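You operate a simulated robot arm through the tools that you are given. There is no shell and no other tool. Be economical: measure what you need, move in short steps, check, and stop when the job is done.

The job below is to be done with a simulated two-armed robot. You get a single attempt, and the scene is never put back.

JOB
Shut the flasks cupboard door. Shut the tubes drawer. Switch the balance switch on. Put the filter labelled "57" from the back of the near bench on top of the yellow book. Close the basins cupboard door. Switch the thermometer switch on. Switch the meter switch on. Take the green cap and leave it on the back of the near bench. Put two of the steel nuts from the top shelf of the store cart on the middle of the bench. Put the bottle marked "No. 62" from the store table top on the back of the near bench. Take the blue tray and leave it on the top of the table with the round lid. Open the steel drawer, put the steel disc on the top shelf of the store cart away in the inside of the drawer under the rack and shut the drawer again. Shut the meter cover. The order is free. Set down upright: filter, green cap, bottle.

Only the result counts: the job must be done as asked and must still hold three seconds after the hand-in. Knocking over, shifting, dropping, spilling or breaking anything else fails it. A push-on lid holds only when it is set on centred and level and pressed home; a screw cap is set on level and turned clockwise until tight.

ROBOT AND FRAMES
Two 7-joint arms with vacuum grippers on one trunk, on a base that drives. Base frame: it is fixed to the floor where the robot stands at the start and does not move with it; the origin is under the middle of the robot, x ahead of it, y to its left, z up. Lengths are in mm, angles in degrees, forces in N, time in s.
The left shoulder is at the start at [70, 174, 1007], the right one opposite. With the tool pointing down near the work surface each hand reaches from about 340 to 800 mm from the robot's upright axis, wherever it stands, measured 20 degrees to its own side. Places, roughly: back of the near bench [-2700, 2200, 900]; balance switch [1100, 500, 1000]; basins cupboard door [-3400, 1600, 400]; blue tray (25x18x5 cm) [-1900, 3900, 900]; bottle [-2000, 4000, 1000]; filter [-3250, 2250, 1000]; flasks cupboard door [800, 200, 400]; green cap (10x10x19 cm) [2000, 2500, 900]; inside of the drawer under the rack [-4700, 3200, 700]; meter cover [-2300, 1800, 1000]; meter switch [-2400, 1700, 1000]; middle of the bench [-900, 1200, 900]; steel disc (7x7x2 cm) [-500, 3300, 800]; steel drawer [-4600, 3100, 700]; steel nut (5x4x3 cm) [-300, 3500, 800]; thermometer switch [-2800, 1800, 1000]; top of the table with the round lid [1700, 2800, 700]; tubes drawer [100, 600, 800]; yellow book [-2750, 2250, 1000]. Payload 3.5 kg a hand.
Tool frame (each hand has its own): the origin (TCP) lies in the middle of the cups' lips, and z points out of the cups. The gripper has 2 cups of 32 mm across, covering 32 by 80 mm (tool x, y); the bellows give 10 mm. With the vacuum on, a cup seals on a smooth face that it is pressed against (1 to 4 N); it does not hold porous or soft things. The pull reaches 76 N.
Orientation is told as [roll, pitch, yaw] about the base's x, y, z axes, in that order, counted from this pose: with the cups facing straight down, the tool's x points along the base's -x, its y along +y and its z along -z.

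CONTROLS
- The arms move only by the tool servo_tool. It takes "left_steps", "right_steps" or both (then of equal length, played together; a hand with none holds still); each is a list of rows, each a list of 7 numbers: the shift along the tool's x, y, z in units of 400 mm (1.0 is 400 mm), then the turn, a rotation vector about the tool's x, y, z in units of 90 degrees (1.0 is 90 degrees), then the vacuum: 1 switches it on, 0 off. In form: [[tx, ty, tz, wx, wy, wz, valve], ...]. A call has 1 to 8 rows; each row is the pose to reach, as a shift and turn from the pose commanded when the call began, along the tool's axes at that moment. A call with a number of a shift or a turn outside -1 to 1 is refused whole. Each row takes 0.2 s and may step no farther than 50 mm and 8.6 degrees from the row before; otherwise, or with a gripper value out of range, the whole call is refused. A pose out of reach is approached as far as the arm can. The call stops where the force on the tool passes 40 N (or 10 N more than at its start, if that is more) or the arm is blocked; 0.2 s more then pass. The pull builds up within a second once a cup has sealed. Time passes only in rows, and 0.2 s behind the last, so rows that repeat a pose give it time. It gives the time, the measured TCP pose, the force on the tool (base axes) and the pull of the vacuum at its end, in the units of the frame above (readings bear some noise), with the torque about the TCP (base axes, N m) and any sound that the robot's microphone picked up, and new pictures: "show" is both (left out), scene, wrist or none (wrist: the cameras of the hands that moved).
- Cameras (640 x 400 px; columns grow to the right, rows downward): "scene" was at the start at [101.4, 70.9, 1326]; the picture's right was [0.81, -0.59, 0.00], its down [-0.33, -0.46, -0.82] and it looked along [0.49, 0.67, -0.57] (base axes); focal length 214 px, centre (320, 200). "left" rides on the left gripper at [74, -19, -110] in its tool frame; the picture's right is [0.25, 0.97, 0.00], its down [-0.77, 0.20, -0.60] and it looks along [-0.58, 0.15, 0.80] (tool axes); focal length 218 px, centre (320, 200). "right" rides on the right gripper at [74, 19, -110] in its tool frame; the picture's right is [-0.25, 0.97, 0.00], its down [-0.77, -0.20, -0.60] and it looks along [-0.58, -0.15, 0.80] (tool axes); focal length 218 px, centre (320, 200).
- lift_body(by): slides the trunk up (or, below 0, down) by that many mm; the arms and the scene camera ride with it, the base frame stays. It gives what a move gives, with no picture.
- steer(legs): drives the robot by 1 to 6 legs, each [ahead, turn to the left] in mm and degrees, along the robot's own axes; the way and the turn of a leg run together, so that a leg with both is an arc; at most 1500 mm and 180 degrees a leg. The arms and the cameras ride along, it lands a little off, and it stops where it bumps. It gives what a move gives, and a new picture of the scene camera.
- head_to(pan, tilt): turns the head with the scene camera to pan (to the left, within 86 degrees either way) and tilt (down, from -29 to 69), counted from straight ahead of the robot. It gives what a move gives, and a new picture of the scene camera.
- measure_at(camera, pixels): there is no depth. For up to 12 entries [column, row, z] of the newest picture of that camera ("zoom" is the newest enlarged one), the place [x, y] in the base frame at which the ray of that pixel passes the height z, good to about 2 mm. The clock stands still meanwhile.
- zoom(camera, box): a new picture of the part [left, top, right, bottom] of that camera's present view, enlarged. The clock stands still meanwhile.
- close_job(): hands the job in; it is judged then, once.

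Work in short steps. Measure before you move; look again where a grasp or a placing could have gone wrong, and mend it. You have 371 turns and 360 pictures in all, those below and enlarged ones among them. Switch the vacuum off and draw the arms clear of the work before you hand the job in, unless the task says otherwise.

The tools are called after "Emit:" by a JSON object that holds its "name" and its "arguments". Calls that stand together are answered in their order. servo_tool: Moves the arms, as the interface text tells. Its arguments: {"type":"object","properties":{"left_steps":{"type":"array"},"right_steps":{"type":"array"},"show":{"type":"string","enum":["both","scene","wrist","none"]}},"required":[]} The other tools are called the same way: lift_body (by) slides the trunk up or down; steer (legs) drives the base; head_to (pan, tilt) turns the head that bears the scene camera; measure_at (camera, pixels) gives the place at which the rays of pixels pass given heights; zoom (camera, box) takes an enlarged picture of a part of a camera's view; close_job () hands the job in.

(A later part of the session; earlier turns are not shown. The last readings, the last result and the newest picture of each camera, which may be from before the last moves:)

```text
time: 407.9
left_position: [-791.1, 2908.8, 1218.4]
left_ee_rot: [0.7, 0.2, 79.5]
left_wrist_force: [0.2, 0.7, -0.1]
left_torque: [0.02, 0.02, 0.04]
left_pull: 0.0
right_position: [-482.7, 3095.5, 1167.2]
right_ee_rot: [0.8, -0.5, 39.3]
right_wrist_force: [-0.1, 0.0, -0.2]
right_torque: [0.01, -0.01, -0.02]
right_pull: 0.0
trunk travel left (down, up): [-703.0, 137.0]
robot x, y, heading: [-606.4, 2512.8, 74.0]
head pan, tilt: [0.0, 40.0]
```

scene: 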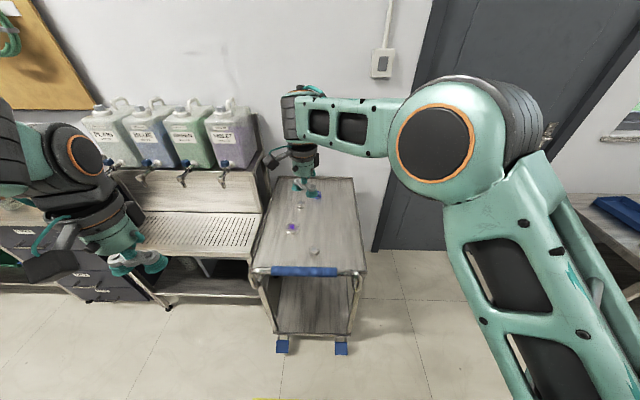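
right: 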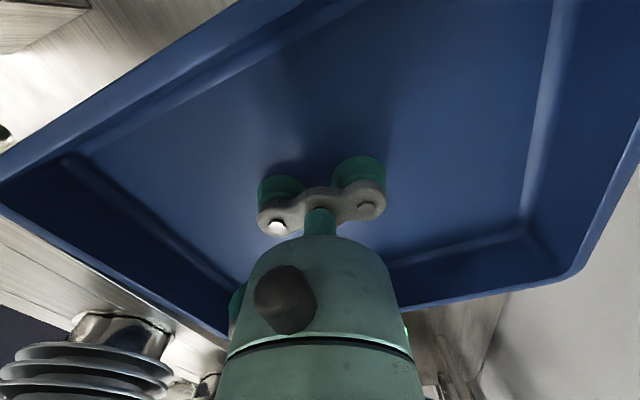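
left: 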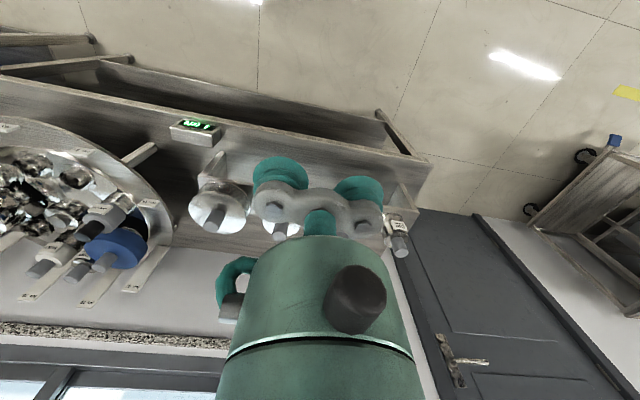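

Now in front of the cart. I zoom on its top shelf.

Emit:
{"name": "zoom", "arguments": {"camera": "scene", "box": [240, 165, 380, 285]}}

Emit:
{"name": "measure_at", "arguments": {"camera": "scene", "pixels": [[282, 350, 0], [342, 352, 0], [303, 270, 850], [262, 270, 800], [365, 270, 800], [291, 229, 800], [314, 252, 800], [299, 205, 800], [318, 195, 800]]}}

```text
3.33 times, centred on (310, 225) of scene
```

zoom: 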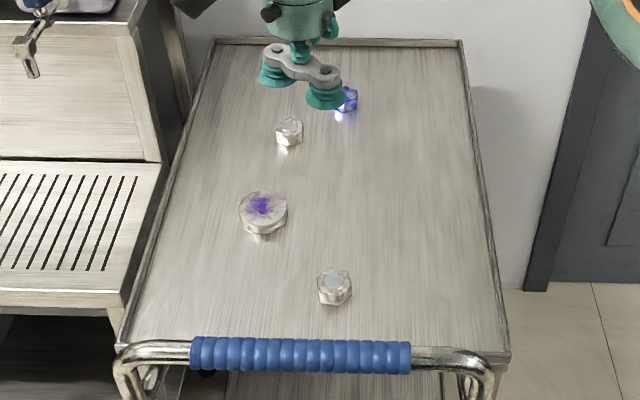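

```text
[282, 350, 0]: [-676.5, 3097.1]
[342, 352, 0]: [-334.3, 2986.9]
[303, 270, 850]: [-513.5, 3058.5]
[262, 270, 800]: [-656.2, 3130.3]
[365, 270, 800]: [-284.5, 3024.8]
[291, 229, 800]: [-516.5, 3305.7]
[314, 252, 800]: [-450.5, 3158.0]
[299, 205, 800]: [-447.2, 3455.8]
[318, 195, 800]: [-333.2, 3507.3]
```

Silver nuts at (333,287) and (289,132) of the zoom, disc at (262,212). I drive 190 mm closer, aligning to the cart.

Emit:
{"name": "steer", "arguments": {"legs": [[185, 0]]}}

Emit:
{"name": "head_to", "arguments": {"pan": 0, "tilt": 50}}

Emit:
{"name": "zoom", "arguments": {"camera": "scene", "box": [240, 165, 400, 305]}}

```text
time: 409.4
left_position: [-740.3, 3086.3, 1217.7]
left_ee_rot: [0.7, 0.0, 79.4]
left_wrist_force: [0.0, -0.4, 0.3]
left_torque: [0.01, -0.04, -0.01]
left_pull: 0.0
right_position: [-432.5, 3272.0, 1167.7]
right_ee_rot: [0.8, -0.6, 39.2]
right_wrist_force: [-0.2, 0.3, -0.1]
right_torque: [0.02, 0.02, 0.0]
right_pull: 0.1
trunk travel left (down, up): [-703.0, 137.0]
robot x, y, heading: [-556.1, 2691.1, 73.6]
head pan, tilt: [0.0, 40.0]
```

scene: 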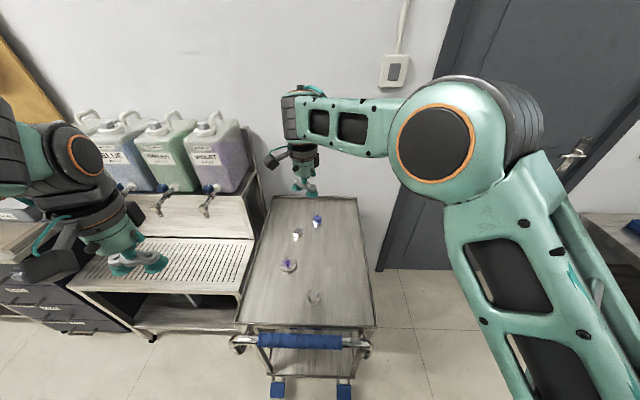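

```text
time: 410.1
left_position: [-739.6, 3088.8, 1217.7]
left_ee_rot: [0.7, 0.2, 79.3]
left_wrist_force: [0.2, -0.5, 0.5]
left_torque: [0.0, -0.01, -0.02]
left_pull: 0.1
right_position: [-430.5, 3273.8, 1166.7]
right_ee_rot: [0.7, -0.5, 39.2]
right_wrist_force: [-1.4, 0.5, -0.5]
right_torque: [0.0, -0.02, 0.03]
right_pull: 0.0
trunk travel left (down, up): [-703.0, 137.0]
robot x, y, heading: [-554.3, 2693.7, 73.6]
head pan, tilt: [0.0, 50.0]
```

scene: 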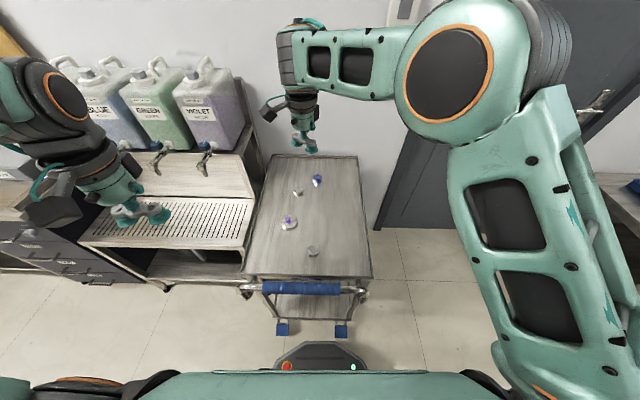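

```text
2.86 times, centred on (320, 235) of scene
```

zoom: 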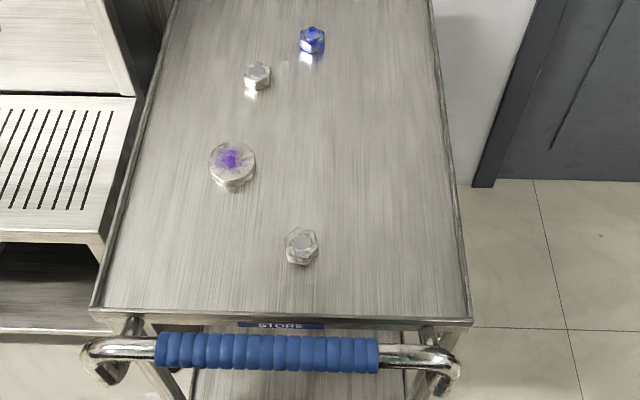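

I measure the disc and nuts at candidate heights, and move the right hand to view them.

Emit:
{"name": "measure_at", "arguments": {"camera": "scene", "pixels": [[289.2, 221.5, 780], [289.2, 221.5, 820], [313, 250, 780], [313, 250, 820], [298, 192, 780], [298, 192, 820]]}}

Emit:
{"name": "servo_tool", "arguments": {"right_steps": [[0.05, 0.02, 0.08, 0, 0, -0.07, 0], [0.1, 0.04, 0.17, 0, 0, -0.14, 0], [0.1, 0.06, 0.28, 0, 0, -0.21, 0], [0.1, 0.08, 0.38, 0, 0, -0.28, 0]], "show": "both"}}

```text
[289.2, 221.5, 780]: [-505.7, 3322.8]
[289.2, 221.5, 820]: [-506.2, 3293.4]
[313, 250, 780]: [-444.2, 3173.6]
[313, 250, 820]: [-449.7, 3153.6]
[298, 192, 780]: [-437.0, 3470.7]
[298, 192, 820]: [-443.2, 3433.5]
```

```text
time: 411.1
left_position: [-740.4, 3089.1, 1217.2]
left_ee_rot: [0.8, 0.4, 79.4]
left_wrist_force: [0.5, 0.8, 0.4]
left_torque: [0.0, 0.04, 0.04]
left_pull: 0.2
right_position: [-477.7, 3277.7, 1016.8]
right_ee_rot: [1.0, -0.6, 63.7]
right_wrist_force: [0.0, -0.3, -0.1]
right_torque: [0.01, 0.02, 0.02]
right_pull: 0.0
trunk travel left (down, up): [-703.0, 137.0]
robot x, y, heading: [-555.3, 2692.2, 74.2]
head pan, tilt: [0.0, 50.0]
```

scene: 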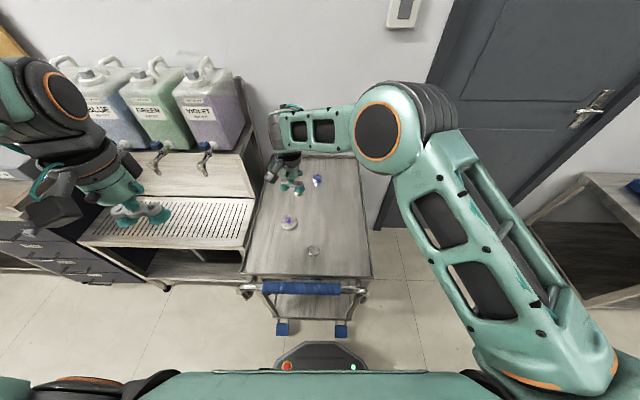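
right: 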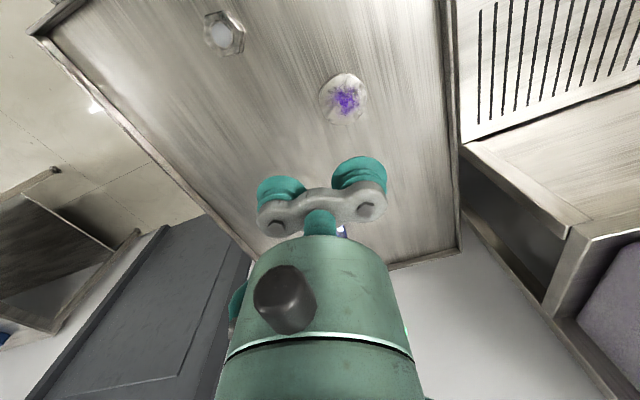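

Emit:
{"name": "zoom", "arguments": {"camera": "right", "box": [180, 0, 400, 138]}}

Emit:
{"name": "measure_at", "arguments": {"camera": "right", "pixels": [[343, 98, 780], [343, 98, 820], [343, 98, 850], [222, 32, 780], [222, 32, 820]]}}

```text
2.90 times, centred on (290, 69) of right
```

zoom: 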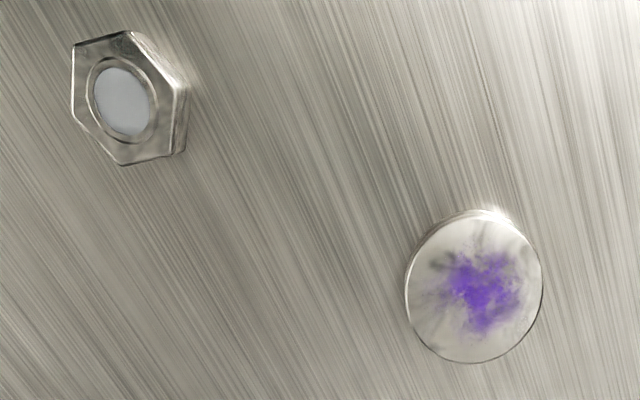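

```text
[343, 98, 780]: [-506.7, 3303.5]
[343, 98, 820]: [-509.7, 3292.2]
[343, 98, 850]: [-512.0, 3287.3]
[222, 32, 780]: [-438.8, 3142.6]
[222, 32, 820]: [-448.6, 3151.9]
```

Disc centre is at (-508,3291), top ≈818. I lower the +y cup onto it with vacuum on.

Emit:
{"name": "servo_tool", "arguments": {"right_steps": [[0.004, 0.022, 0.1, 0, 0, 0, 0], [0.004, 0.022, 0.21, 0, 0, 0, 0], [0.004, 0.022, 0.32, 0, 0, 0, 0], [0.004, 0.022, 0.4, 0, 0, 0, 1], [0.004, 0.022, 0.44, 0, 0, 0, 1]], "show": "wrist"}}

Emit:
{"name": "zoom", "arguments": {"camera": "right", "box": [270, 90, 430, 190]}}

```text
time: 412.3
left_position: [-739.4, 3088.0, 1217.0]
left_ee_rot: [0.7, 0.2, 79.4]
left_wrist_force: [0.0, -0.1, -0.2]
left_torque: [0.0, 0.01, 0.0]
left_pull: 0.1
right_position: [-483.8, 3270.7, 837.8]
right_ee_rot: [0.4, -0.8, 64.5]
right_wrist_force: [-0.5, 0.2, -0.4]
right_torque: [-0.03, 0.01, -0.03]
right_pull: 0.1
right hand out of reach, approached as far as the arm can: row 4, 5
trunk travel left (down, up): [-703.0, 137.0]
robot x, y, heading: [-558.8, 2692.5, 73.8]
head pan, tilt: [0.0, 50.0]
```

right: 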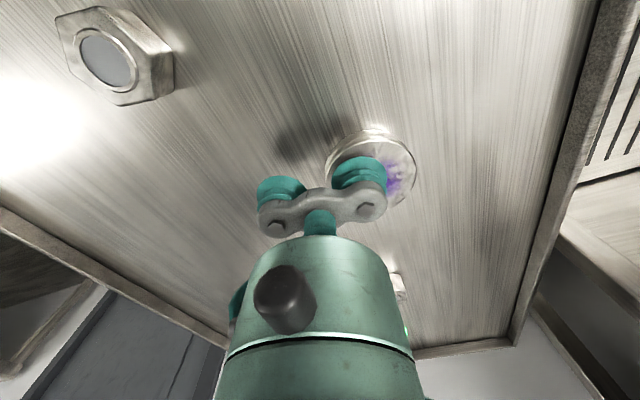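

```text
4.00 times, centred on (350, 140) of right
```

zoom: 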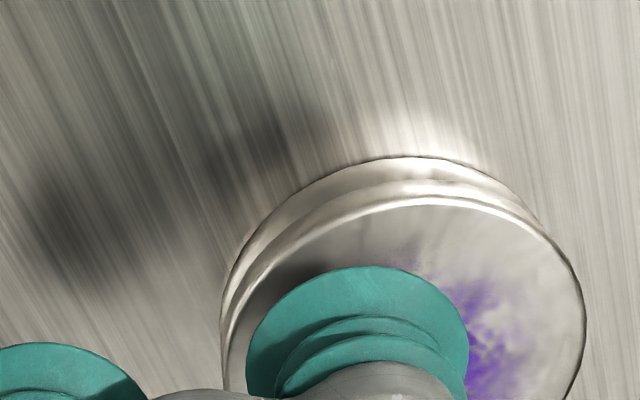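

The arm can't get lower here; I raise the hand, lower the trunk 250 mm and come back, with a corrected offset (x−20, y+12).

Emit:
{"name": "servo_tool", "arguments": {"right_steps": [[0, 0, -0.1, 0, 0, 0, 0], [0, 0, -0.21, 0, 0, 0, 0], [-0.025, 0.015, -0.32, 0, 0, 0, 0], [-0.05, 0.031, -0.43, 0, 0, 0, 0], [-0.05, 0.031, -0.54, 0, 0, 0, 0], [-0.05, 0.031, -0.6, 0, 0, 0, 0]], "show": "none"}}

Emit:
{"name": "lift_body", "arguments": {"by": -230}}

Emit:
{"name": "servo_tool", "arguments": {"right_steps": [[0, 0, 0, 0, 0, 0, 0]], "show": "both"}}

```text
time: 413.7
left_position: [-739.7, 3087.9, 1218.4]
left_ee_rot: [0.7, 0.2, 79.4]
left_wrist_force: [-0.4, -0.2, 0.3]
left_torque: [-0.01, -0.02, -0.01]
left_pull: 0.0
right_position: [-477.2, 3285.1, 1075.8]
right_ee_rot: [0.5, -0.2, 63.8]
right_wrist_force: [0.5, 0.3, 0.7]
right_torque: [-0.03, 0.02, 0.01]
right_pull: 0.0
right hand out of reach, approached as far as the arm can: row 6
trunk travel left (down, up): [-703.0, 137.0]
robot x, y, heading: [-553.9, 2689.6, 74.0]
head pan, tilt: [0.0, 50.0]
```

```text
time: 416.1
left_position: [-739.6, 3087.8, 987.1]
left_ee_rot: [0.7, 0.2, 79.4]
left_wrist_force: [1.0, 0.0, 0.1]
left_torque: [-0.02, -0.03, 0.0]
left_pull: 0.1
right_position: [-478.7, 3287.7, 850.4]
right_ee_rot: [0.9, -0.7, 63.8]
right_wrist_force: [0.5, 0.2, 0.3]
right_torque: [0.0, 0.03, -0.03]
right_pull: 0.1
trunk travel left (down, up): [-473.0, 367.0]
robot x, y, heading: [-557.1, 2692.3, 74.0]
head pan, tilt: [0.0, 50.0]
```

```text
time: 416.5
left_position: [-739.1, 3086.5, 986.8]
left_ee_rot: [0.7, 0.2, 79.4]
left_wrist_force: [0.1, -0.2, 0.9]
left_torque: [0.0, 0.02, -0.02]
left_pull: 0.3
right_position: [-477.0, 3287.3, 850.6]
right_ee_rot: [1.0, -0.7, 63.8]
right_wrist_force: [0.6, -0.2, -0.1]
right_torque: [0.03, -0.02, -0.01]
right_pull: 0.0
trunk travel left (down, up): [-473.0, 367.0]
robot x, y, heading: [-555.4, 2689.9, 73.8]
head pan, tilt: [0.0, 50.0]
```

scene: 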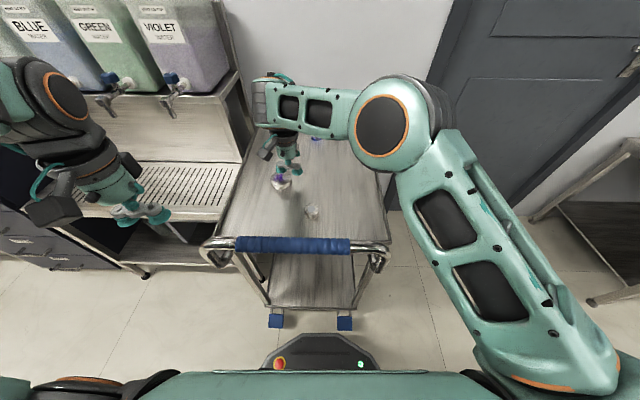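
right: 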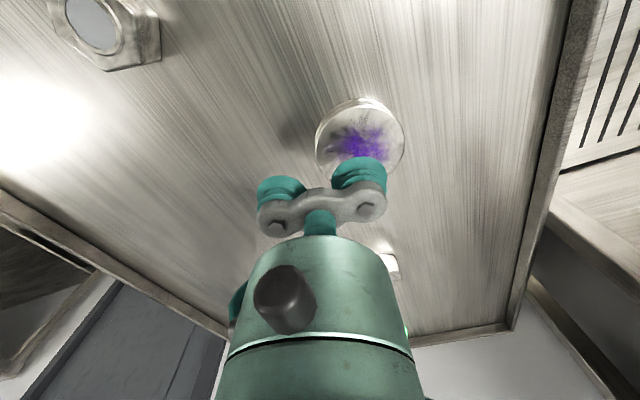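

Disc centre is at tool offset (5,34,59). I correct and lower with vacuum on.

Emit:
{"name": "servo_tool", "arguments": {"right_steps": [[0.014, 0.025, 0.06, 0, 0, 0, 1], [0.014, 0.025, 0.11, 0, 0, 0, 1], [0.014, 0.025, 0.13, 0, 0, 0, 1], [0.014, 0.025, 0.142, 0, 0, 0, 1], [0.014, 0.025, 0.152, 0, 0, 0, 1], [0.014, 0.025, 0.16, 0, 0, 0, 1], [0.014, 0.025, 0.16, 0, 0, 0, 1]], "show": "wrist"}}

```text
time: 417.3
left_position: [-739.8, 3085.7, 989.4]
left_ee_rot: [0.8, 0.0, 79.5]
left_wrist_force: [-0.2, -0.6, -0.9]
left_torque: [0.01, -0.01, -0.02]
left_pull: 0.1
right_position: [-492.3, 3281.1, 807.1]
right_ee_rot: [0.8, -1.7, 64.3]
right_wrist_force: [-0.4, -3.6, 18.9]
right_torque: [0.13, 0.63, -0.1]
right_pull: 38.0
right hand out of reach, approached as far as the arm can: row 1, 2, 3
trunk travel left (down, up): [-473.0, 367.0]
robot x, y, heading: [-552.7, 2692.4, 73.7]
head pan, tilt: [0.0, 50.0]
stopped in row 3 (right hand): the force on the tool passed its limit at 53 N (the readings are from after the stop); the commanded pose is now the measured one
```

right: 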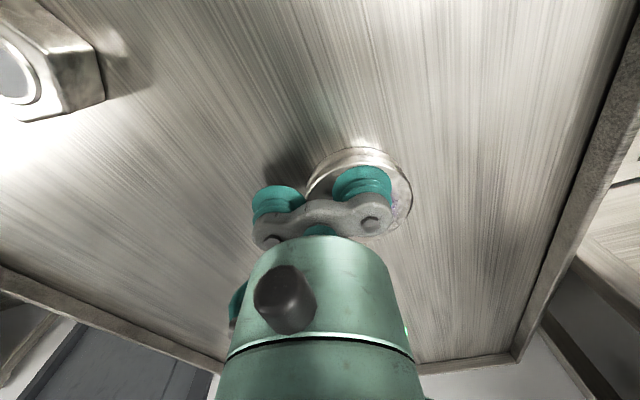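

Sealed. I lift the disc.

Emit:
{"name": "servo_tool", "arguments": {"right_steps": [[0, 0, -0.03, 0, 0, 0, 1], [0, 0, -0.08, 0, 0, 0, 1], [0, 0, -0.15, 0, 0, 0, 1], [0, 0, -0.23, 0, 0, 0, 1], [0, 0, -0.31, 0, 0, 0, 1], [0, 0, -0.38, 0, 0, 0, 1]], "show": "scene"}}

```text
time: 418.9
left_position: [-740.5, 3088.3, 988.3]
left_ee_rot: [0.7, 0.2, 79.4]
left_wrist_force: [0.6, -1.2, 0.1]
left_torque: [0.0, -0.01, 0.0]
left_pull: 0.0
right_position: [-458.8, 3278.2, 943.0]
right_ee_rot: [2.3, 2.2, 61.2]
right_wrist_force: [0.6, -0.6, -2.4]
right_torque: [0.32, 0.58, 0.0]
right_pull: 37.9
right hand out of reach, approached as far as the arm can: row 4, 5, 6
trunk travel left (down, up): [-473.0, 367.0]
robot x, y, heading: [-556.6, 2693.6, 74.0]
head pan, tilt: [0.0, 50.0]
stopped in row 6 (right hand): the arm was blocked; the commanded pose is now the measured one
```

scene: 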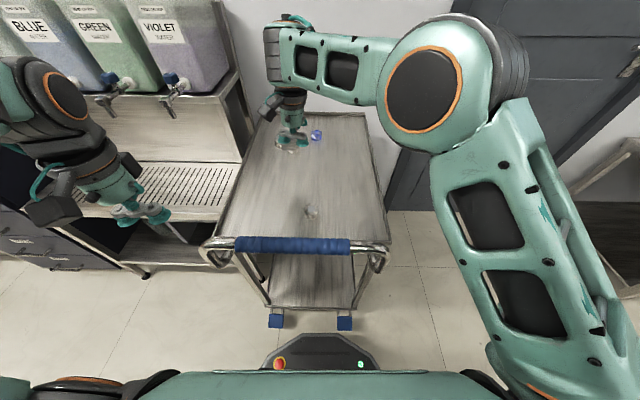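

Held. I raise the trunk, back off from the cart and turn left toward the drawer side.

Emit:
{"name": "lift_body", "arguments": {"by": 150}}

Emit:
{"name": "steer", "arguments": {"legs": [[-300, 0], [0, 11], [0, 11], [0, 11], [0, 11], [0, 11]]}}

Emit:
{"name": "steer", "arguments": {"legs": [[0, 11], [0, 11], [0, 12], [1000, 0], [1000, 0]]}}

```text
time: 420.6
left_position: [-740.0, 3086.8, 1138.1]
left_ee_rot: [0.8, 0.3, 79.4]
left_wrist_force: [-0.1, 0.3, 0.1]
left_torque: [0.0, 0.01, -0.02]
left_pull: 0.0
right_position: [-459.2, 3278.8, 1094.9]
right_ee_rot: [2.5, 2.0, 61.2]
right_wrist_force: [0.2, 0.2, -2.3]
right_torque: [0.28, 0.57, -0.06]
right_pull: 37.5
trunk travel left (down, up): [-623.0, 217.0]
robot x, y, heading: [-555.7, 2696.5, 74.0]
head pan, tilt: [0.0, 50.0]
```

```text
time: 426.3
left_position: [-1070.1, 2484.0, 1138.0]
left_ee_rot: [0.7, 0.1, 133.8]
left_wrist_force: [0.0, -0.2, -0.3]
left_torque: [0.02, -0.01, 0.0]
left_pull: 0.0
right_position: [-1061.6, 2824.9, 1095.3]
right_ee_rot: [2.5, 1.9, 115.5]
right_wrist_force: [0.7, -0.2, -2.9]
right_torque: [-0.29, 0.57, -0.05]
right_pull: 37.9
trunk travel left (down, up): [-623.0, 217.0]
robot x, y, heading: [-641.0, 2403.2, 128.4]
head pan, tilt: [0.0, 50.0]
```

scene: 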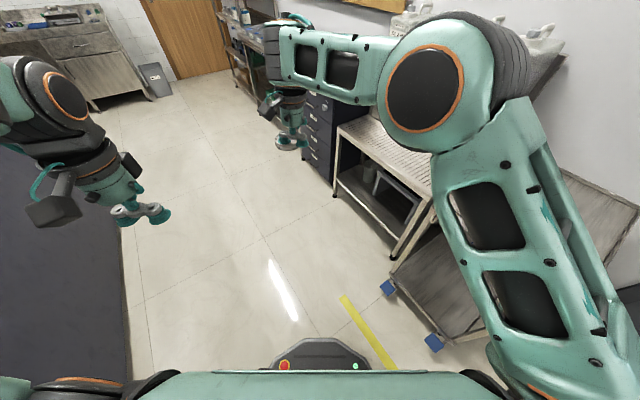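

```text
time: 438.6
left_position: [-2962.9, 2863.0, 1136.4]
left_ee_rot: [0.7, 0.3, 167.1]
left_wrist_force: [0.1, -0.2, 0.1]
left_torque: [0.03, 0.03, -0.03]
left_pull: 0.0
right_position: [-3144.0, 3151.0, 1096.3]
right_ee_rot: [2.6, 1.9, 148.8]
right_wrist_force: [-0.4, 0.3, -2.8]
right_torque: [-0.51, 0.28, -0.07]
right_pull: 37.6
trunk travel left (down, up): [-623.0, 217.0]
robot x, y, heading: [-2561.4, 3029.4, 161.7]
head pan, tilt: [0.0, 50.0]
```

scene: 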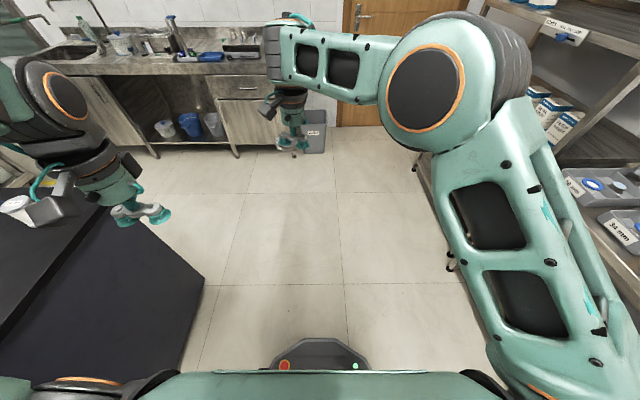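

Ahead is the sink counter with a drawer. I look at it.

Emit:
{"name": "head_to", "arguments": {"pan": 8, "tilt": 22}}

Emit:
{"name": "zoom", "arguments": {"camera": "scene", "box": [120, 130, 400, 305]}}

```text
time: 439.5
left_position: [-2962.6, 2861.6, 1137.5]
left_ee_rot: [0.7, 0.3, 167.1]
left_wrist_force: [0.5, 0.3, -0.3]
left_torque: [-0.02, 0.02, -0.01]
left_pull: 0.1
right_position: [-3142.6, 3152.2, 1096.6]
right_ee_rot: [2.6, 2.0, 148.8]
right_wrist_force: [-0.8, -0.4, -2.4]
right_torque: [-0.54, 0.31, -0.06]
right_pull: 37.8
trunk travel left (down, up): [-623.0, 217.0]
robot x, y, heading: [-2561.1, 3028.9, 161.5]
head pan, tilt: [8.0, 22.0]
```

scene: 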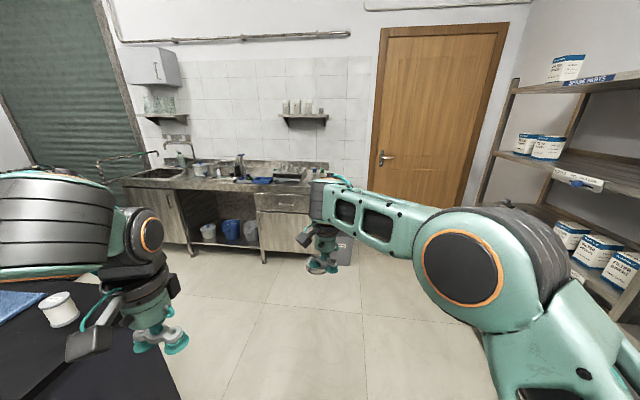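

```text
2.29 times, centred on (260, 218) of scene
```

zoom: 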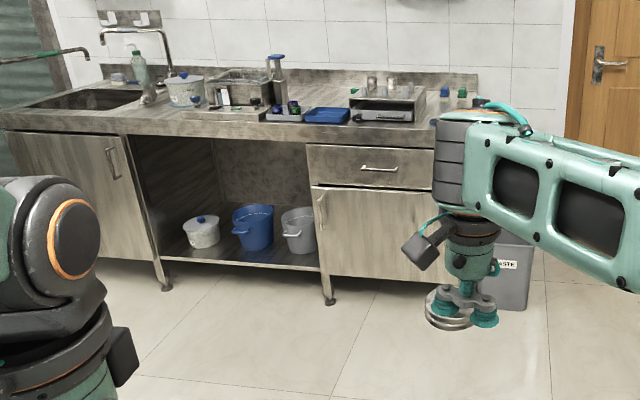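

Emit:
{"name": "measure_at", "arguments": {"camera": "scene", "pixels": [[263.5, 263, 0], [285, 204, 730], [255, 193, 850], [310, 195, 850], [192, 255, 0], [285, 204, 700]]}}

```text
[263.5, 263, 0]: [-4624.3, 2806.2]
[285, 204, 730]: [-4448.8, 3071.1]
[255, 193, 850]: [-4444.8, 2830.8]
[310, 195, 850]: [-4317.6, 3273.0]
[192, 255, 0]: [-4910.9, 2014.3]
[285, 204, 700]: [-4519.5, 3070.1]
```

The counter front is at u≈-5250 and the drawer centre at n≈1584. I drive diagonally to stand ~800 mm in front of it.

Emit:
{"name": "steer", "arguments": {"legs": [[0, 13], [0, 13.5], [1210, 0], [0, -13], [0, -12]]}}

Emit:
{"name": "head_to", "arguments": {"pan": 0, "tilt": 40}}

```text
time: 448.9
left_position: [-4166.9, 2697.5, 1137.8]
left_ee_rot: [0.7, 0.2, 167.6]
left_wrist_force: [0.3, -0.8, -0.1]
left_torque: [0.0, 0.02, -0.01]
left_pull: 0.1
right_position: [-4349.5, 2984.5, 1094.9]
right_ee_rot: [2.7, 2.1, 149.3]
right_wrist_force: [-0.6, -0.1, -2.2]
right_torque: [-0.55, 0.28, -0.09]
right_pull: 37.8
trunk travel left (down, up): [-623.0, 217.0]
robot x, y, heading: [-3765.7, 2868.1, 162.4]
head pan, tilt: [8.0, 22.0]
```

scene: 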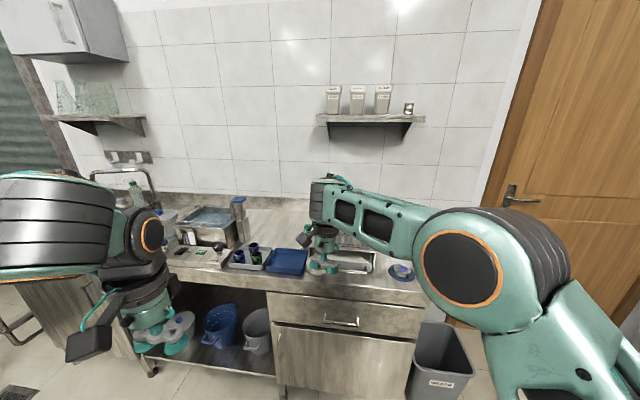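

```text
time: 449.7
left_position: [-4167.6, 2696.4, 1138.0]
left_ee_rot: [0.7, 0.2, 167.6]
left_wrist_force: [0.6, 0.5, -0.2]
left_torque: [0.01, 0.0, 0.01]
left_pull: 0.1
right_position: [-4349.3, 2985.1, 1095.3]
right_ee_rot: [2.6, 2.0, 149.2]
right_wrist_force: [0.4, 0.2, -2.2]
right_torque: [-0.54, 0.27, -0.06]
right_pull: 37.8
trunk travel left (down, up): [-623.0, 217.0]
robot x, y, heading: [-3766.8, 2866.3, 162.1]
head pan, tilt: [0.0, 40.0]
```

scene: 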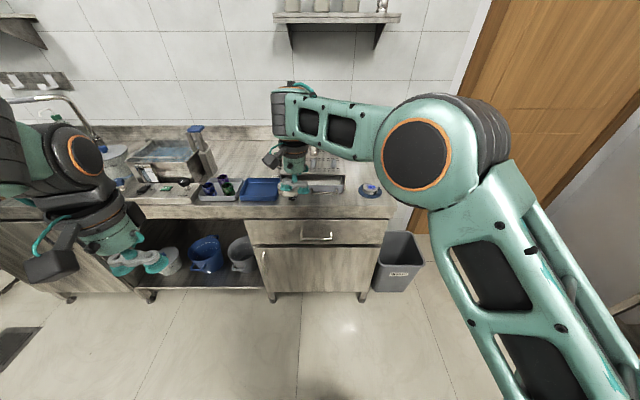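

Emit:
{"name": "measure_at", "arguments": {"camera": "scene", "pixels": [[270, 300, 0], [362, 300, 0], [317, 236, 700], [317, 236, 660], [246, 221, 760], [388, 221, 760], [248, 243, 650], [386, 245, 650], [303, 238, 700], [333, 238, 700]]}}

Emit:
{"name": "zoom", "arguments": {"camera": "scene", "box": [230, 170, 410, 300]}}

```text
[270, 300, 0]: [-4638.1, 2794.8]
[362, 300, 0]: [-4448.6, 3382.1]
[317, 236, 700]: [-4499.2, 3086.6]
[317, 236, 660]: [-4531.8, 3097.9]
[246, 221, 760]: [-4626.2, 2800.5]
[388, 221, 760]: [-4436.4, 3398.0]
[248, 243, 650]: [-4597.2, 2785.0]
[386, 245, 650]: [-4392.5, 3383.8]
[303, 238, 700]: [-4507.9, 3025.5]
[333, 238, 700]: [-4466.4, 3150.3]
```

```text
3.08 times, centred on (320, 235) of scene
```

zoom: 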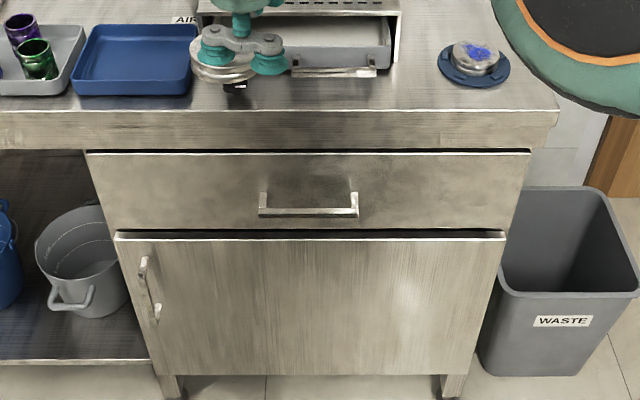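

The steel drawer face spans n 1288–1915, z 620–760, plane u≈-5255; handle in the middle. I tilt the left hand forward while extending it.

Emit:
{"name": "servo_tool", "arguments": {"left_steps": [[-0.07, -0.03, 0.03, 0, -0.095, 0, 0], [-0.14, -0.06, 0.06, 0, -0.19, 0, 0], [-0.21, -0.09, 0.09, 0, -0.285, 0, 0], [-0.28, -0.12, 0.12, 0, -0.38, 0, 0], [-0.35, -0.15, 0.15, 0, -0.475, 0, 0], [-0.42, -0.18, 0.18, 0, -0.57, 0, 0], [-0.49, -0.21, 0.21, 0, -0.665, 0, 0], [-0.56, -0.24, 0.24, 0, -0.76, 0, 0]], "show": "scene"}}

```text
time: 451.5
left_position: [-4366.3, 2840.1, 1041.1]
left_ee_rot: [1.9, -68.2, 165.7]
left_wrist_force: [-0.3, 0.2, 1.3]
left_torque: [-0.01, 0.01, 0.04]
left_pull: 0.0
right_position: [-4351.5, 2986.6, 1094.1]
right_ee_rot: [2.7, 2.1, 149.2]
right_wrist_force: [-1.4, 0.4, -2.0]
right_torque: [-0.55, 0.27, -0.03]
right_pull: 37.7
trunk travel left (down, up): [-623.0, 217.0]
robot x, y, heading: [-3767.0, 2865.5, 162.0]
head pan, tilt: [0.0, 40.0]
```

scene: 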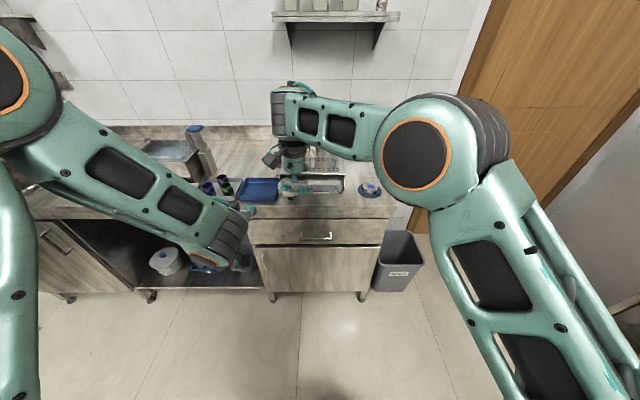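

Emit:
{"name": "servo_tool", "arguments": {"left_steps": [[0.1, 0, 0.04, 0, -0.03, 0, 0], [0.2, 0, 0.08, 0, -0.06, 0, 0], [0.3, 0, 0.12, 0, -0.09, 0, 0], [0.4, 0, 0.16, 0, -0.12, 0, 0], [0.5, 0, 0.2, 0, -0.15, 0, 0], [0.6, 0, 0.24, 0, -0.18, 0, 0], [0.7, 0, 0.28, 0, -0.21, 0, 0], [0.8, 0, 0.324, 0, -0.24, 0, 0]], "show": "both"}}

```text
time: 453.3
left_position: [-4366.3, 2830.6, 694.1]
left_ee_rot: [73.7, -89.5, 94.1]
left_wrist_force: [-0.3, -0.7, 0.0]
left_torque: [-0.01, 0.01, -0.06]
left_pull: 0.0
left hand out of reach, approached as far as the arm can: row 3, 4, 5, 6, 7
right_position: [-4351.0, 2978.5, 1094.5]
right_ee_rot: [2.3, 1.9, 149.3]
right_wrist_force: [-0.2, -0.4, -2.8]
right_torque: [-0.45, 0.3, -0.05]
right_pull: 38.1
trunk travel left (down, up): [-623.0, 217.0]
robot x, y, heading: [-3764.8, 2868.5, 162.2]
head pan, tilt: [0.0, 40.0]
```

scene: 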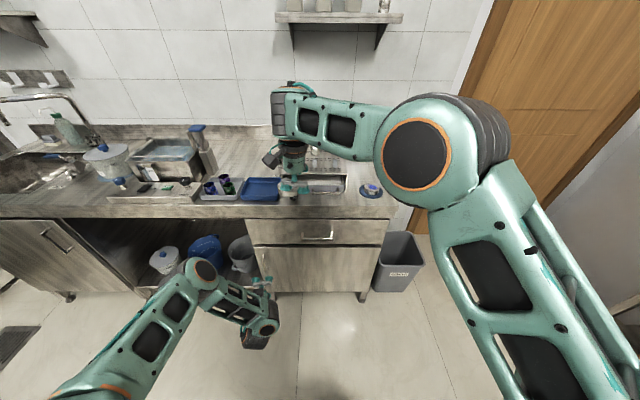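
left: 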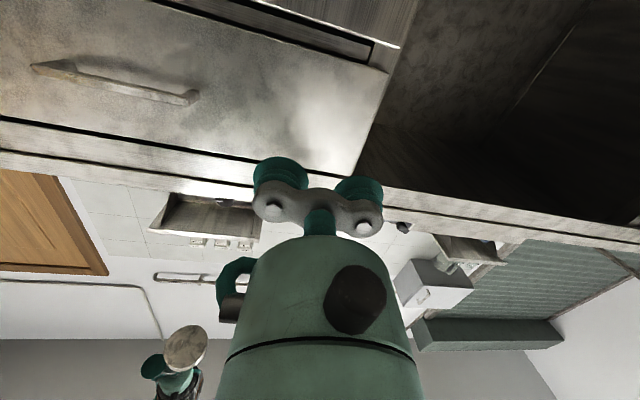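

The cups face the drawer's left part. I drive 225 mm ahead toward it.

Emit:
{"name": "steer", "arguments": {"legs": [[225, 0]]}}

Emit:
{"name": "servo_tool", "arguments": {"left_steps": [[0, 0, 0, 0, 0, 0, 0]], "show": "wrist"}}

```text
time: 455.1
left_position: [-4571.0, 2901.6, 692.8]
left_ee_rot: [59.0, -89.3, 108.3]
left_wrist_force: [4.5, -0.6, -0.8]
left_torque: [0.01, 0.02, -0.02]
left_pull: 0.1
right_position: [-4558.2, 3052.5, 1094.8]
right_ee_rot: [2.6, 2.1, 149.1]
right_wrist_force: [0.4, 0.5, -2.3]
right_torque: [-0.57, 0.27, -0.09]
right_pull: 36.9
trunk travel left (down, up): [-623.0, 217.0]
robot x, y, heading: [-3971.4, 2933.6, 162.2]
head pan, tilt: [0.0, 40.0]
stopped in leg 1: the force on the tool passed its limit at 56 N (the readings are from after the stop); the commanded pose is now the measured one
```

scene: 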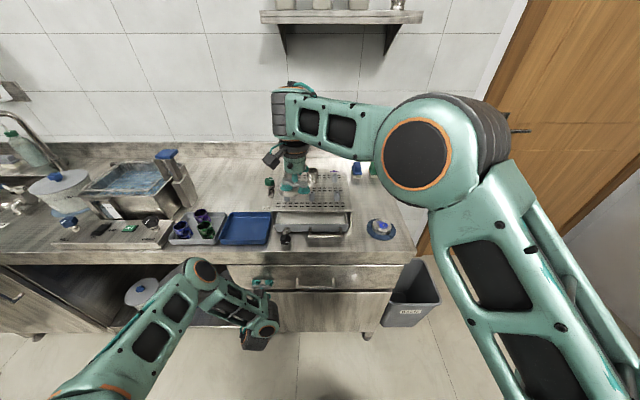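

```text
time: 455.5
left_position: [-4571.1, 2901.3, 693.3]
left_ee_rot: [60.3, -89.1, 107.1]
left_wrist_force: [4.6, -1.3, -1.2]
left_torque: [0.09, 0.01, -0.01]
left_pull: 0.0
right_position: [-4556.1, 3053.0, 1095.1]
right_ee_rot: [2.6, 2.1, 149.1]
right_wrist_force: [0.5, 0.4, -2.8]
right_torque: [-0.52, 0.3, -0.05]
right_pull: 37.9
trunk travel left (down, up): [-623.0, 217.0]
robot x, y, heading: [-3970.7, 2936.5, 162.1]
head pan, tilt: [0.0, 40.0]
```

left: 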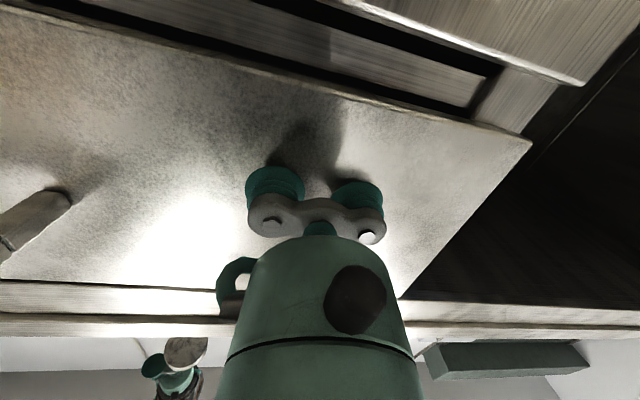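

The cups touch the drawer face. I switch the vacuum on.

Emit:
{"name": "servo_tool", "arguments": {"left_steps": [[0, 0, 0.003, 0, 0, 0, 1], [0, 0, 0.005, 0, 0, 0, 1], [0, 0, 0.005, 0, 0, 0, 1], [0, 0, 0.005, 0, 0, 0, 1], [0, 0, 0.005, 0, 0, 0, 1]], "show": "none"}}

```text
time: 456.7
left_position: [-4573.0, 2901.1, 693.1]
left_ee_rot: [60.9, -89.1, 106.6]
left_wrist_force: [15.4, -4.6, -7.8]
left_torque: [-1.09, 0.51, -0.27]
left_pull: 75.4
right_position: [-4556.8, 3052.2, 1094.3]
right_ee_rot: [2.6, 2.0, 149.2]
right_wrist_force: [0.3, -0.6, -2.9]
right_torque: [-0.55, 0.35, -0.05]
right_pull: 38.0
trunk travel left (down, up): [-623.0, 217.0]
robot x, y, heading: [-3973.9, 2934.0, 162.1]
head pan, tilt: [0.0, 40.0]
```

Sealed on the drawer (75 N). I drive backward in small legs to open it.

Emit:
{"name": "steer", "arguments": {"legs": [[-60, 0], [-60, 0], [-60, 0], [-60, 0]]}}

```text
time: 459.4
left_position: [-4342.9, 2828.5, 692.9]
left_ee_rot: [55.0, -89.1, 112.3]
left_wrist_force: [4.6, 9.1, -13.8]
left_torque: [0.72, 0.21, 0.35]
left_pull: 75.8
right_position: [-4327.5, 2978.2, 1095.2]
right_ee_rot: [2.6, 1.9, 149.1]
right_wrist_force: [0.8, -0.2, -2.0]
right_torque: [-0.52, 0.35, -0.09]
right_pull: 37.6
trunk travel left (down, up): [-623.0, 217.0]
robot x, y, heading: [-3747.0, 2862.9, 162.0]
head pan, tilt: [0.0, 40.0]
```

scene: 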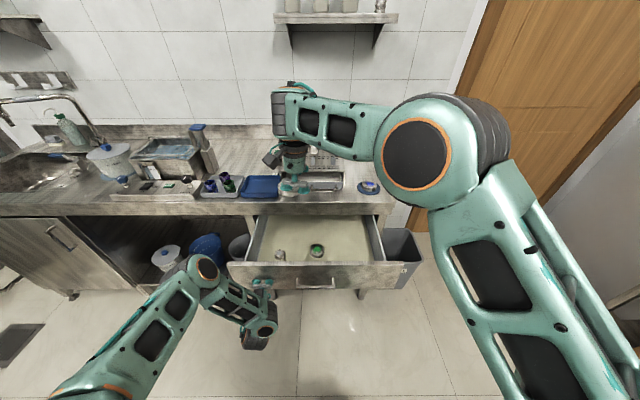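

The drawer is open; inside are two items at (280,255) and (316,250). I measure a free spot at right.

Emit:
{"name": "measure_at", "arguments": {"camera": "scene", "pixels": [[350, 245, 640], [316, 251, 640], [280, 256, 640], [395, 263, 750], [228, 262, 750], [375, 218, 750], [255, 217, 750], [350, 245, 680]]}}

Emit:
{"name": "zoom", "arguments": {"camera": "scene", "box": [215, 190, 415, 300]}}

```text
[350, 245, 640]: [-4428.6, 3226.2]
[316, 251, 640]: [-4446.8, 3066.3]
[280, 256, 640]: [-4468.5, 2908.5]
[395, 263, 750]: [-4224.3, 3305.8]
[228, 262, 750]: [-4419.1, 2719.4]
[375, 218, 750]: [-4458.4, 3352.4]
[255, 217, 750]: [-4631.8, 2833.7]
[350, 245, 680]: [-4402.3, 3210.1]
```

```text
3.20 times, centred on (315, 245) of scene
```

zoom: 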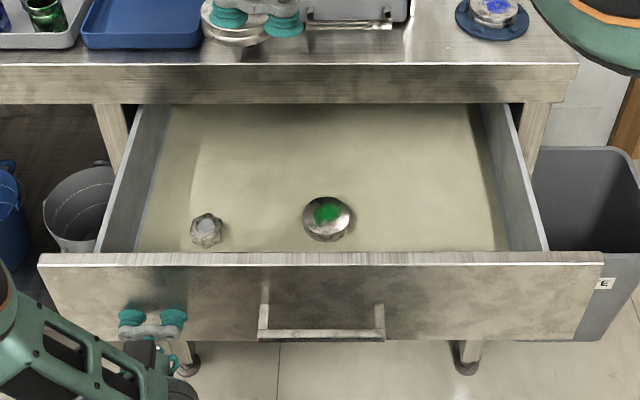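

Free spot at right: target (-4364,3191). First I release the left hand from the drawer face and back it off.

Emit:
{"name": "servo_tool", "arguments": {"left_steps": [[0, 0, 0, 0, 0, 0, 0], [0, 0, 0, 0, 0, 0, 0], [0, 0, 0, 0, 0, 0, 0], [0, 0, 0, 0, 0, 0, 0], [0, 0, -0.02, 0, 0, 0, 0], [0, 0, -0.06, 0, 0, 0, 0], [0, 0, -0.12, 0, 0, 0, 0]], "show": "scene"}}

```text
time: 461.0
left_position: [-4298.2, 2818.4, 691.9]
left_ee_rot: [54.9, -89.2, 112.5]
left_wrist_force: [0.2, -0.1, 0.1]
left_torque: [0.0, 0.01, 0.01]
left_pull: 0.1
right_position: [-4329.4, 2978.8, 1094.6]
right_ee_rot: [2.5, 2.2, 149.1]
right_wrist_force: [0.0, -0.2, -2.6]
right_torque: [-0.47, 0.3, -0.07]
right_pull: 37.8
trunk travel left (down, up): [-623.0, 217.0]
robot x, y, heading: [-3745.5, 2861.8, 162.3]
head pan, tilt: [0.0, 40.0]
```

scene: 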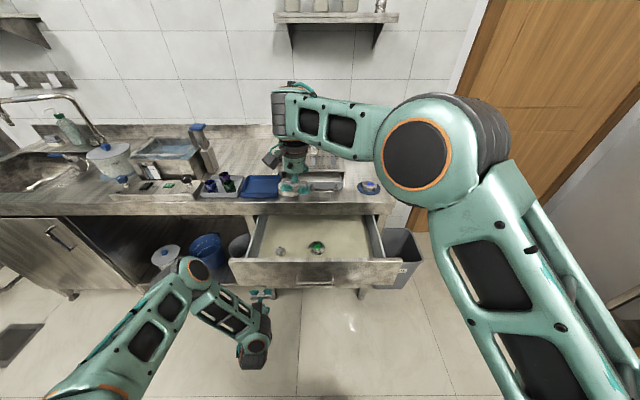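

Emit:
{"name": "lift_body", "arguments": {"by": -120}}

Emit:
{"name": "servo_tool", "arguments": {"right_steps": [[-0.03, -0.04, 0, 0.01, -0.01, 0, 1], [-0.09, -0.12, 0, 0.02, -0.02, 0, 1], [-0.15, -0.2, 0, 0.028, -0.022, 0, 1], [-0.21, -0.285, 0, 0.028, -0.022, 0, 1], [-0.27, -0.365, 0, 0.028, -0.022, 0, 1], [-0.32, -0.43, 0, 0.028, -0.022, 0, 1], [-0.348, -0.47, 0, 0.028, -0.022, 0, 1]], "show": "both"}}

```text
time: 462.5
left_position: [-4299.5, 2817.2, 573.1]
left_ee_rot: [50.9, -89.2, 116.2]
left_wrist_force: [0.0, 0.7, -0.4]
left_torque: [0.02, -0.01, -0.01]
left_pull: 0.0
right_position: [-4329.2, 2978.9, 973.9]
right_ee_rot: [2.6, 2.1, 149.2]
right_wrist_force: [-0.5, 0.0, -2.5]
right_torque: [-0.53, 0.29, -0.08]
right_pull: 37.6
trunk travel left (down, up): [-503.0, 337.0]
robot x, y, heading: [-3745.2, 2859.6, 162.0]
head pan, tilt: [0.0, 40.0]
```

```text
time: 464.1
left_position: [-4298.9, 2819.3, 572.2]
left_ee_rot: [50.7, -89.2, 116.7]
left_wrist_force: [0.5, 0.8, -0.3]
left_torque: [-0.01, -0.01, 0.03]
left_pull: 0.0
right_position: [-4353.8, 3213.6, 960.4]
right_ee_rot: [0.0, 0.1, 149.0]
right_wrist_force: [-0.1, 0.0, -2.6]
right_torque: [-0.5, 0.33, -0.05]
right_pull: 37.4
trunk travel left (down, up): [-503.0, 337.0]
robot x, y, heading: [-3746.5, 2860.2, 162.2]
head pan, tilt: [0.0, 40.0]
```

scene: 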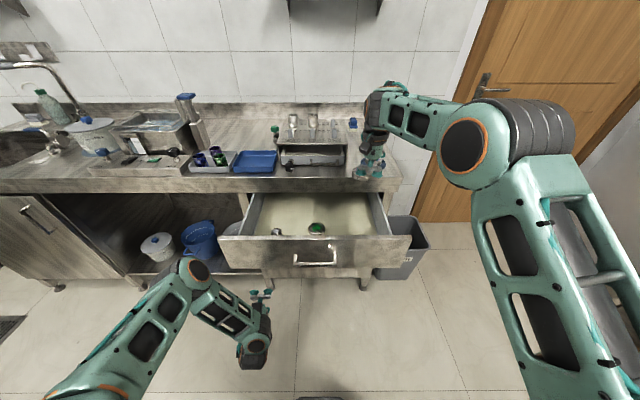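
right: 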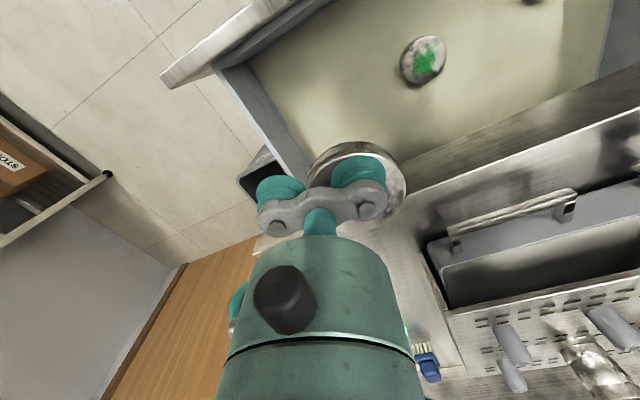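

Emit:
{"name": "measure_at", "arguments": {"camera": "right", "pixels": [[310, 178, 740], [245, 70, 740], [420, 185, 740], [424, 58, 645], [420, 185, 800], [190, 80, 740]]}}

Emit:
{"name": "measure_at", "arguments": {"camera": "scene", "pixels": [[378, 200, 740], [392, 234, 740], [317, 228, 645], [405, 238, 740], [246, 198, 740], [400, 180, 800]]}}

```text
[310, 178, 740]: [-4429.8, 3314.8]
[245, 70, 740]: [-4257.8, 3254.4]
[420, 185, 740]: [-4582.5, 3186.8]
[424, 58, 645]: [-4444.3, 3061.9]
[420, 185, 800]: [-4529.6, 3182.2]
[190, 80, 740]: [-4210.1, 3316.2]
```

```text
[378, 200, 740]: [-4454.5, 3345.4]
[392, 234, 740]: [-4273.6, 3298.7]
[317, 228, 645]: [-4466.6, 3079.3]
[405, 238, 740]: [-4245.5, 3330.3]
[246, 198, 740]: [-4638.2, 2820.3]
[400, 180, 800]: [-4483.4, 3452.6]
```

I shift 30 mm deeper and lower the disc into the drawer to z≈705, then slowly.

Emit:
{"name": "servo_tool", "arguments": {"right_steps": [[-0.04, 0.01, 0.08, 0, 0, 0, 1], [-0.074, 0.018, 0.18, 0, 0, 0, 1], [-0.074, 0.018, 0.29, 0, 0, 0, 1], [-0.074, 0.018, 0.4, 0, 0, 0, 1], [-0.074, 0.018, 0.5, 0, 0, 0, 1], [-0.074, 0.018, 0.58, 0, 0, 0, 1], [-0.074, 0.018, 0.63, 0, 0, 0, 1]], "show": "both"}}

```text
time: 465.7
left_position: [-4299.0, 2819.5, 573.6]
left_ee_rot: [49.7, -89.1, 117.7]
left_wrist_force: [0.1, -0.2, 0.1]
left_torque: [0.02, 0.03, 0.03]
left_pull: 0.0
right_position: [-4380.8, 3219.6, 708.6]
right_ee_rot: [0.1, 0.2, 149.1]
right_wrist_force: [-0.4, 0.1, -3.4]
right_torque: [-0.51, 0.29, -0.04]
right_pull: 38.5
trunk travel left (down, up): [-503.0, 337.0]
robot x, y, heading: [-3746.0, 2860.6, 162.2]
head pan, tilt: [0.0, 40.0]
```

scene: 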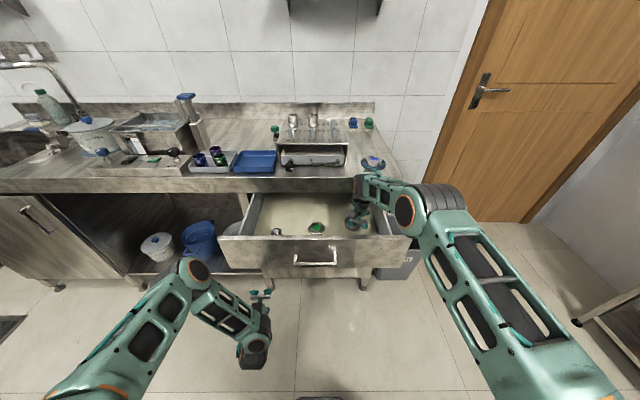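
right: 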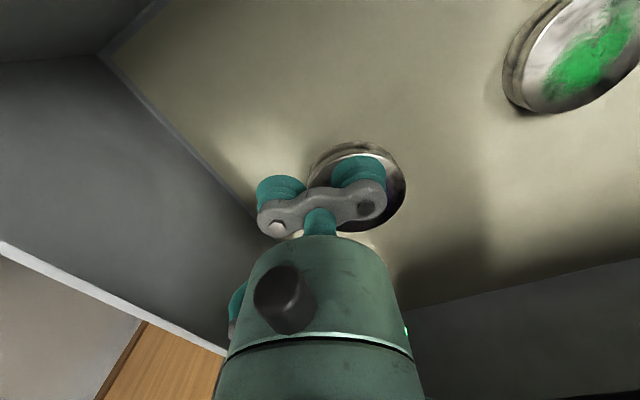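

Inside the drawer, clear of the walls. I lower slowly to the floor of the drawer.

Emit:
{"name": "servo_tool", "arguments": {"right_steps": [[0, 0, 0.03, 0, 0, 0, 1], [0, 0, 0.05, 0, 0, 0, 1], [0, 0, 0.07, 0, 0, 0, 1], [0, 0, 0.09, 0, 0, 0, 1], [0, 0, 0.105, 0, 0, 0, 1], [0, 0, 0.12, 0, 0, 0, 1], [0, 0, 0.135, 0, 0, 0, 1], [0, 0, 0.15, 0, 0, 0, 1]], "show": "wrist"}}

```text
time: 467.2
left_position: [-4299.1, 2817.3, 573.1]
left_ee_rot: [56.0, -89.3, 111.2]
left_wrist_force: [-0.2, -0.1, 0.3]
left_torque: [0.01, 0.01, 0.01]
left_pull: 0.1
right_position: [-4384.9, 3220.0, 667.0]
right_ee_rot: [0.1, -0.7, 149.0]
right_wrist_force: [-0.4, 1.3, 21.8]
right_torque: [-0.64, 0.35, 0.06]
right_pull: 37.5
trunk travel left (down, up): [-503.0, 337.0]
robot x, y, heading: [-3743.7, 2864.2, 162.3]
head pan, tilt: [0.0, 40.0]
stopped in row 7 (right hand): the force on the tool passed its limit at 44 N (the readings are from after the stop); the commanded pose is now the measured one
```

right: 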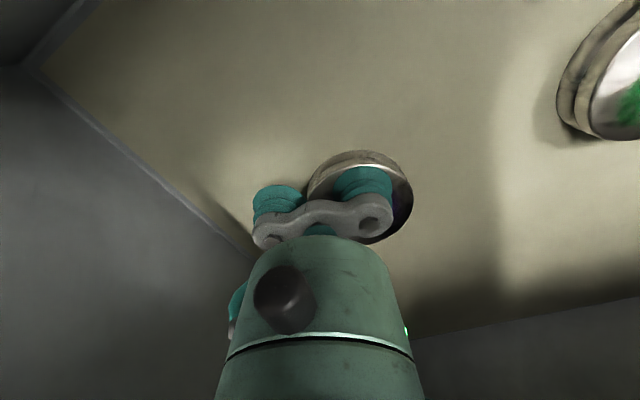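

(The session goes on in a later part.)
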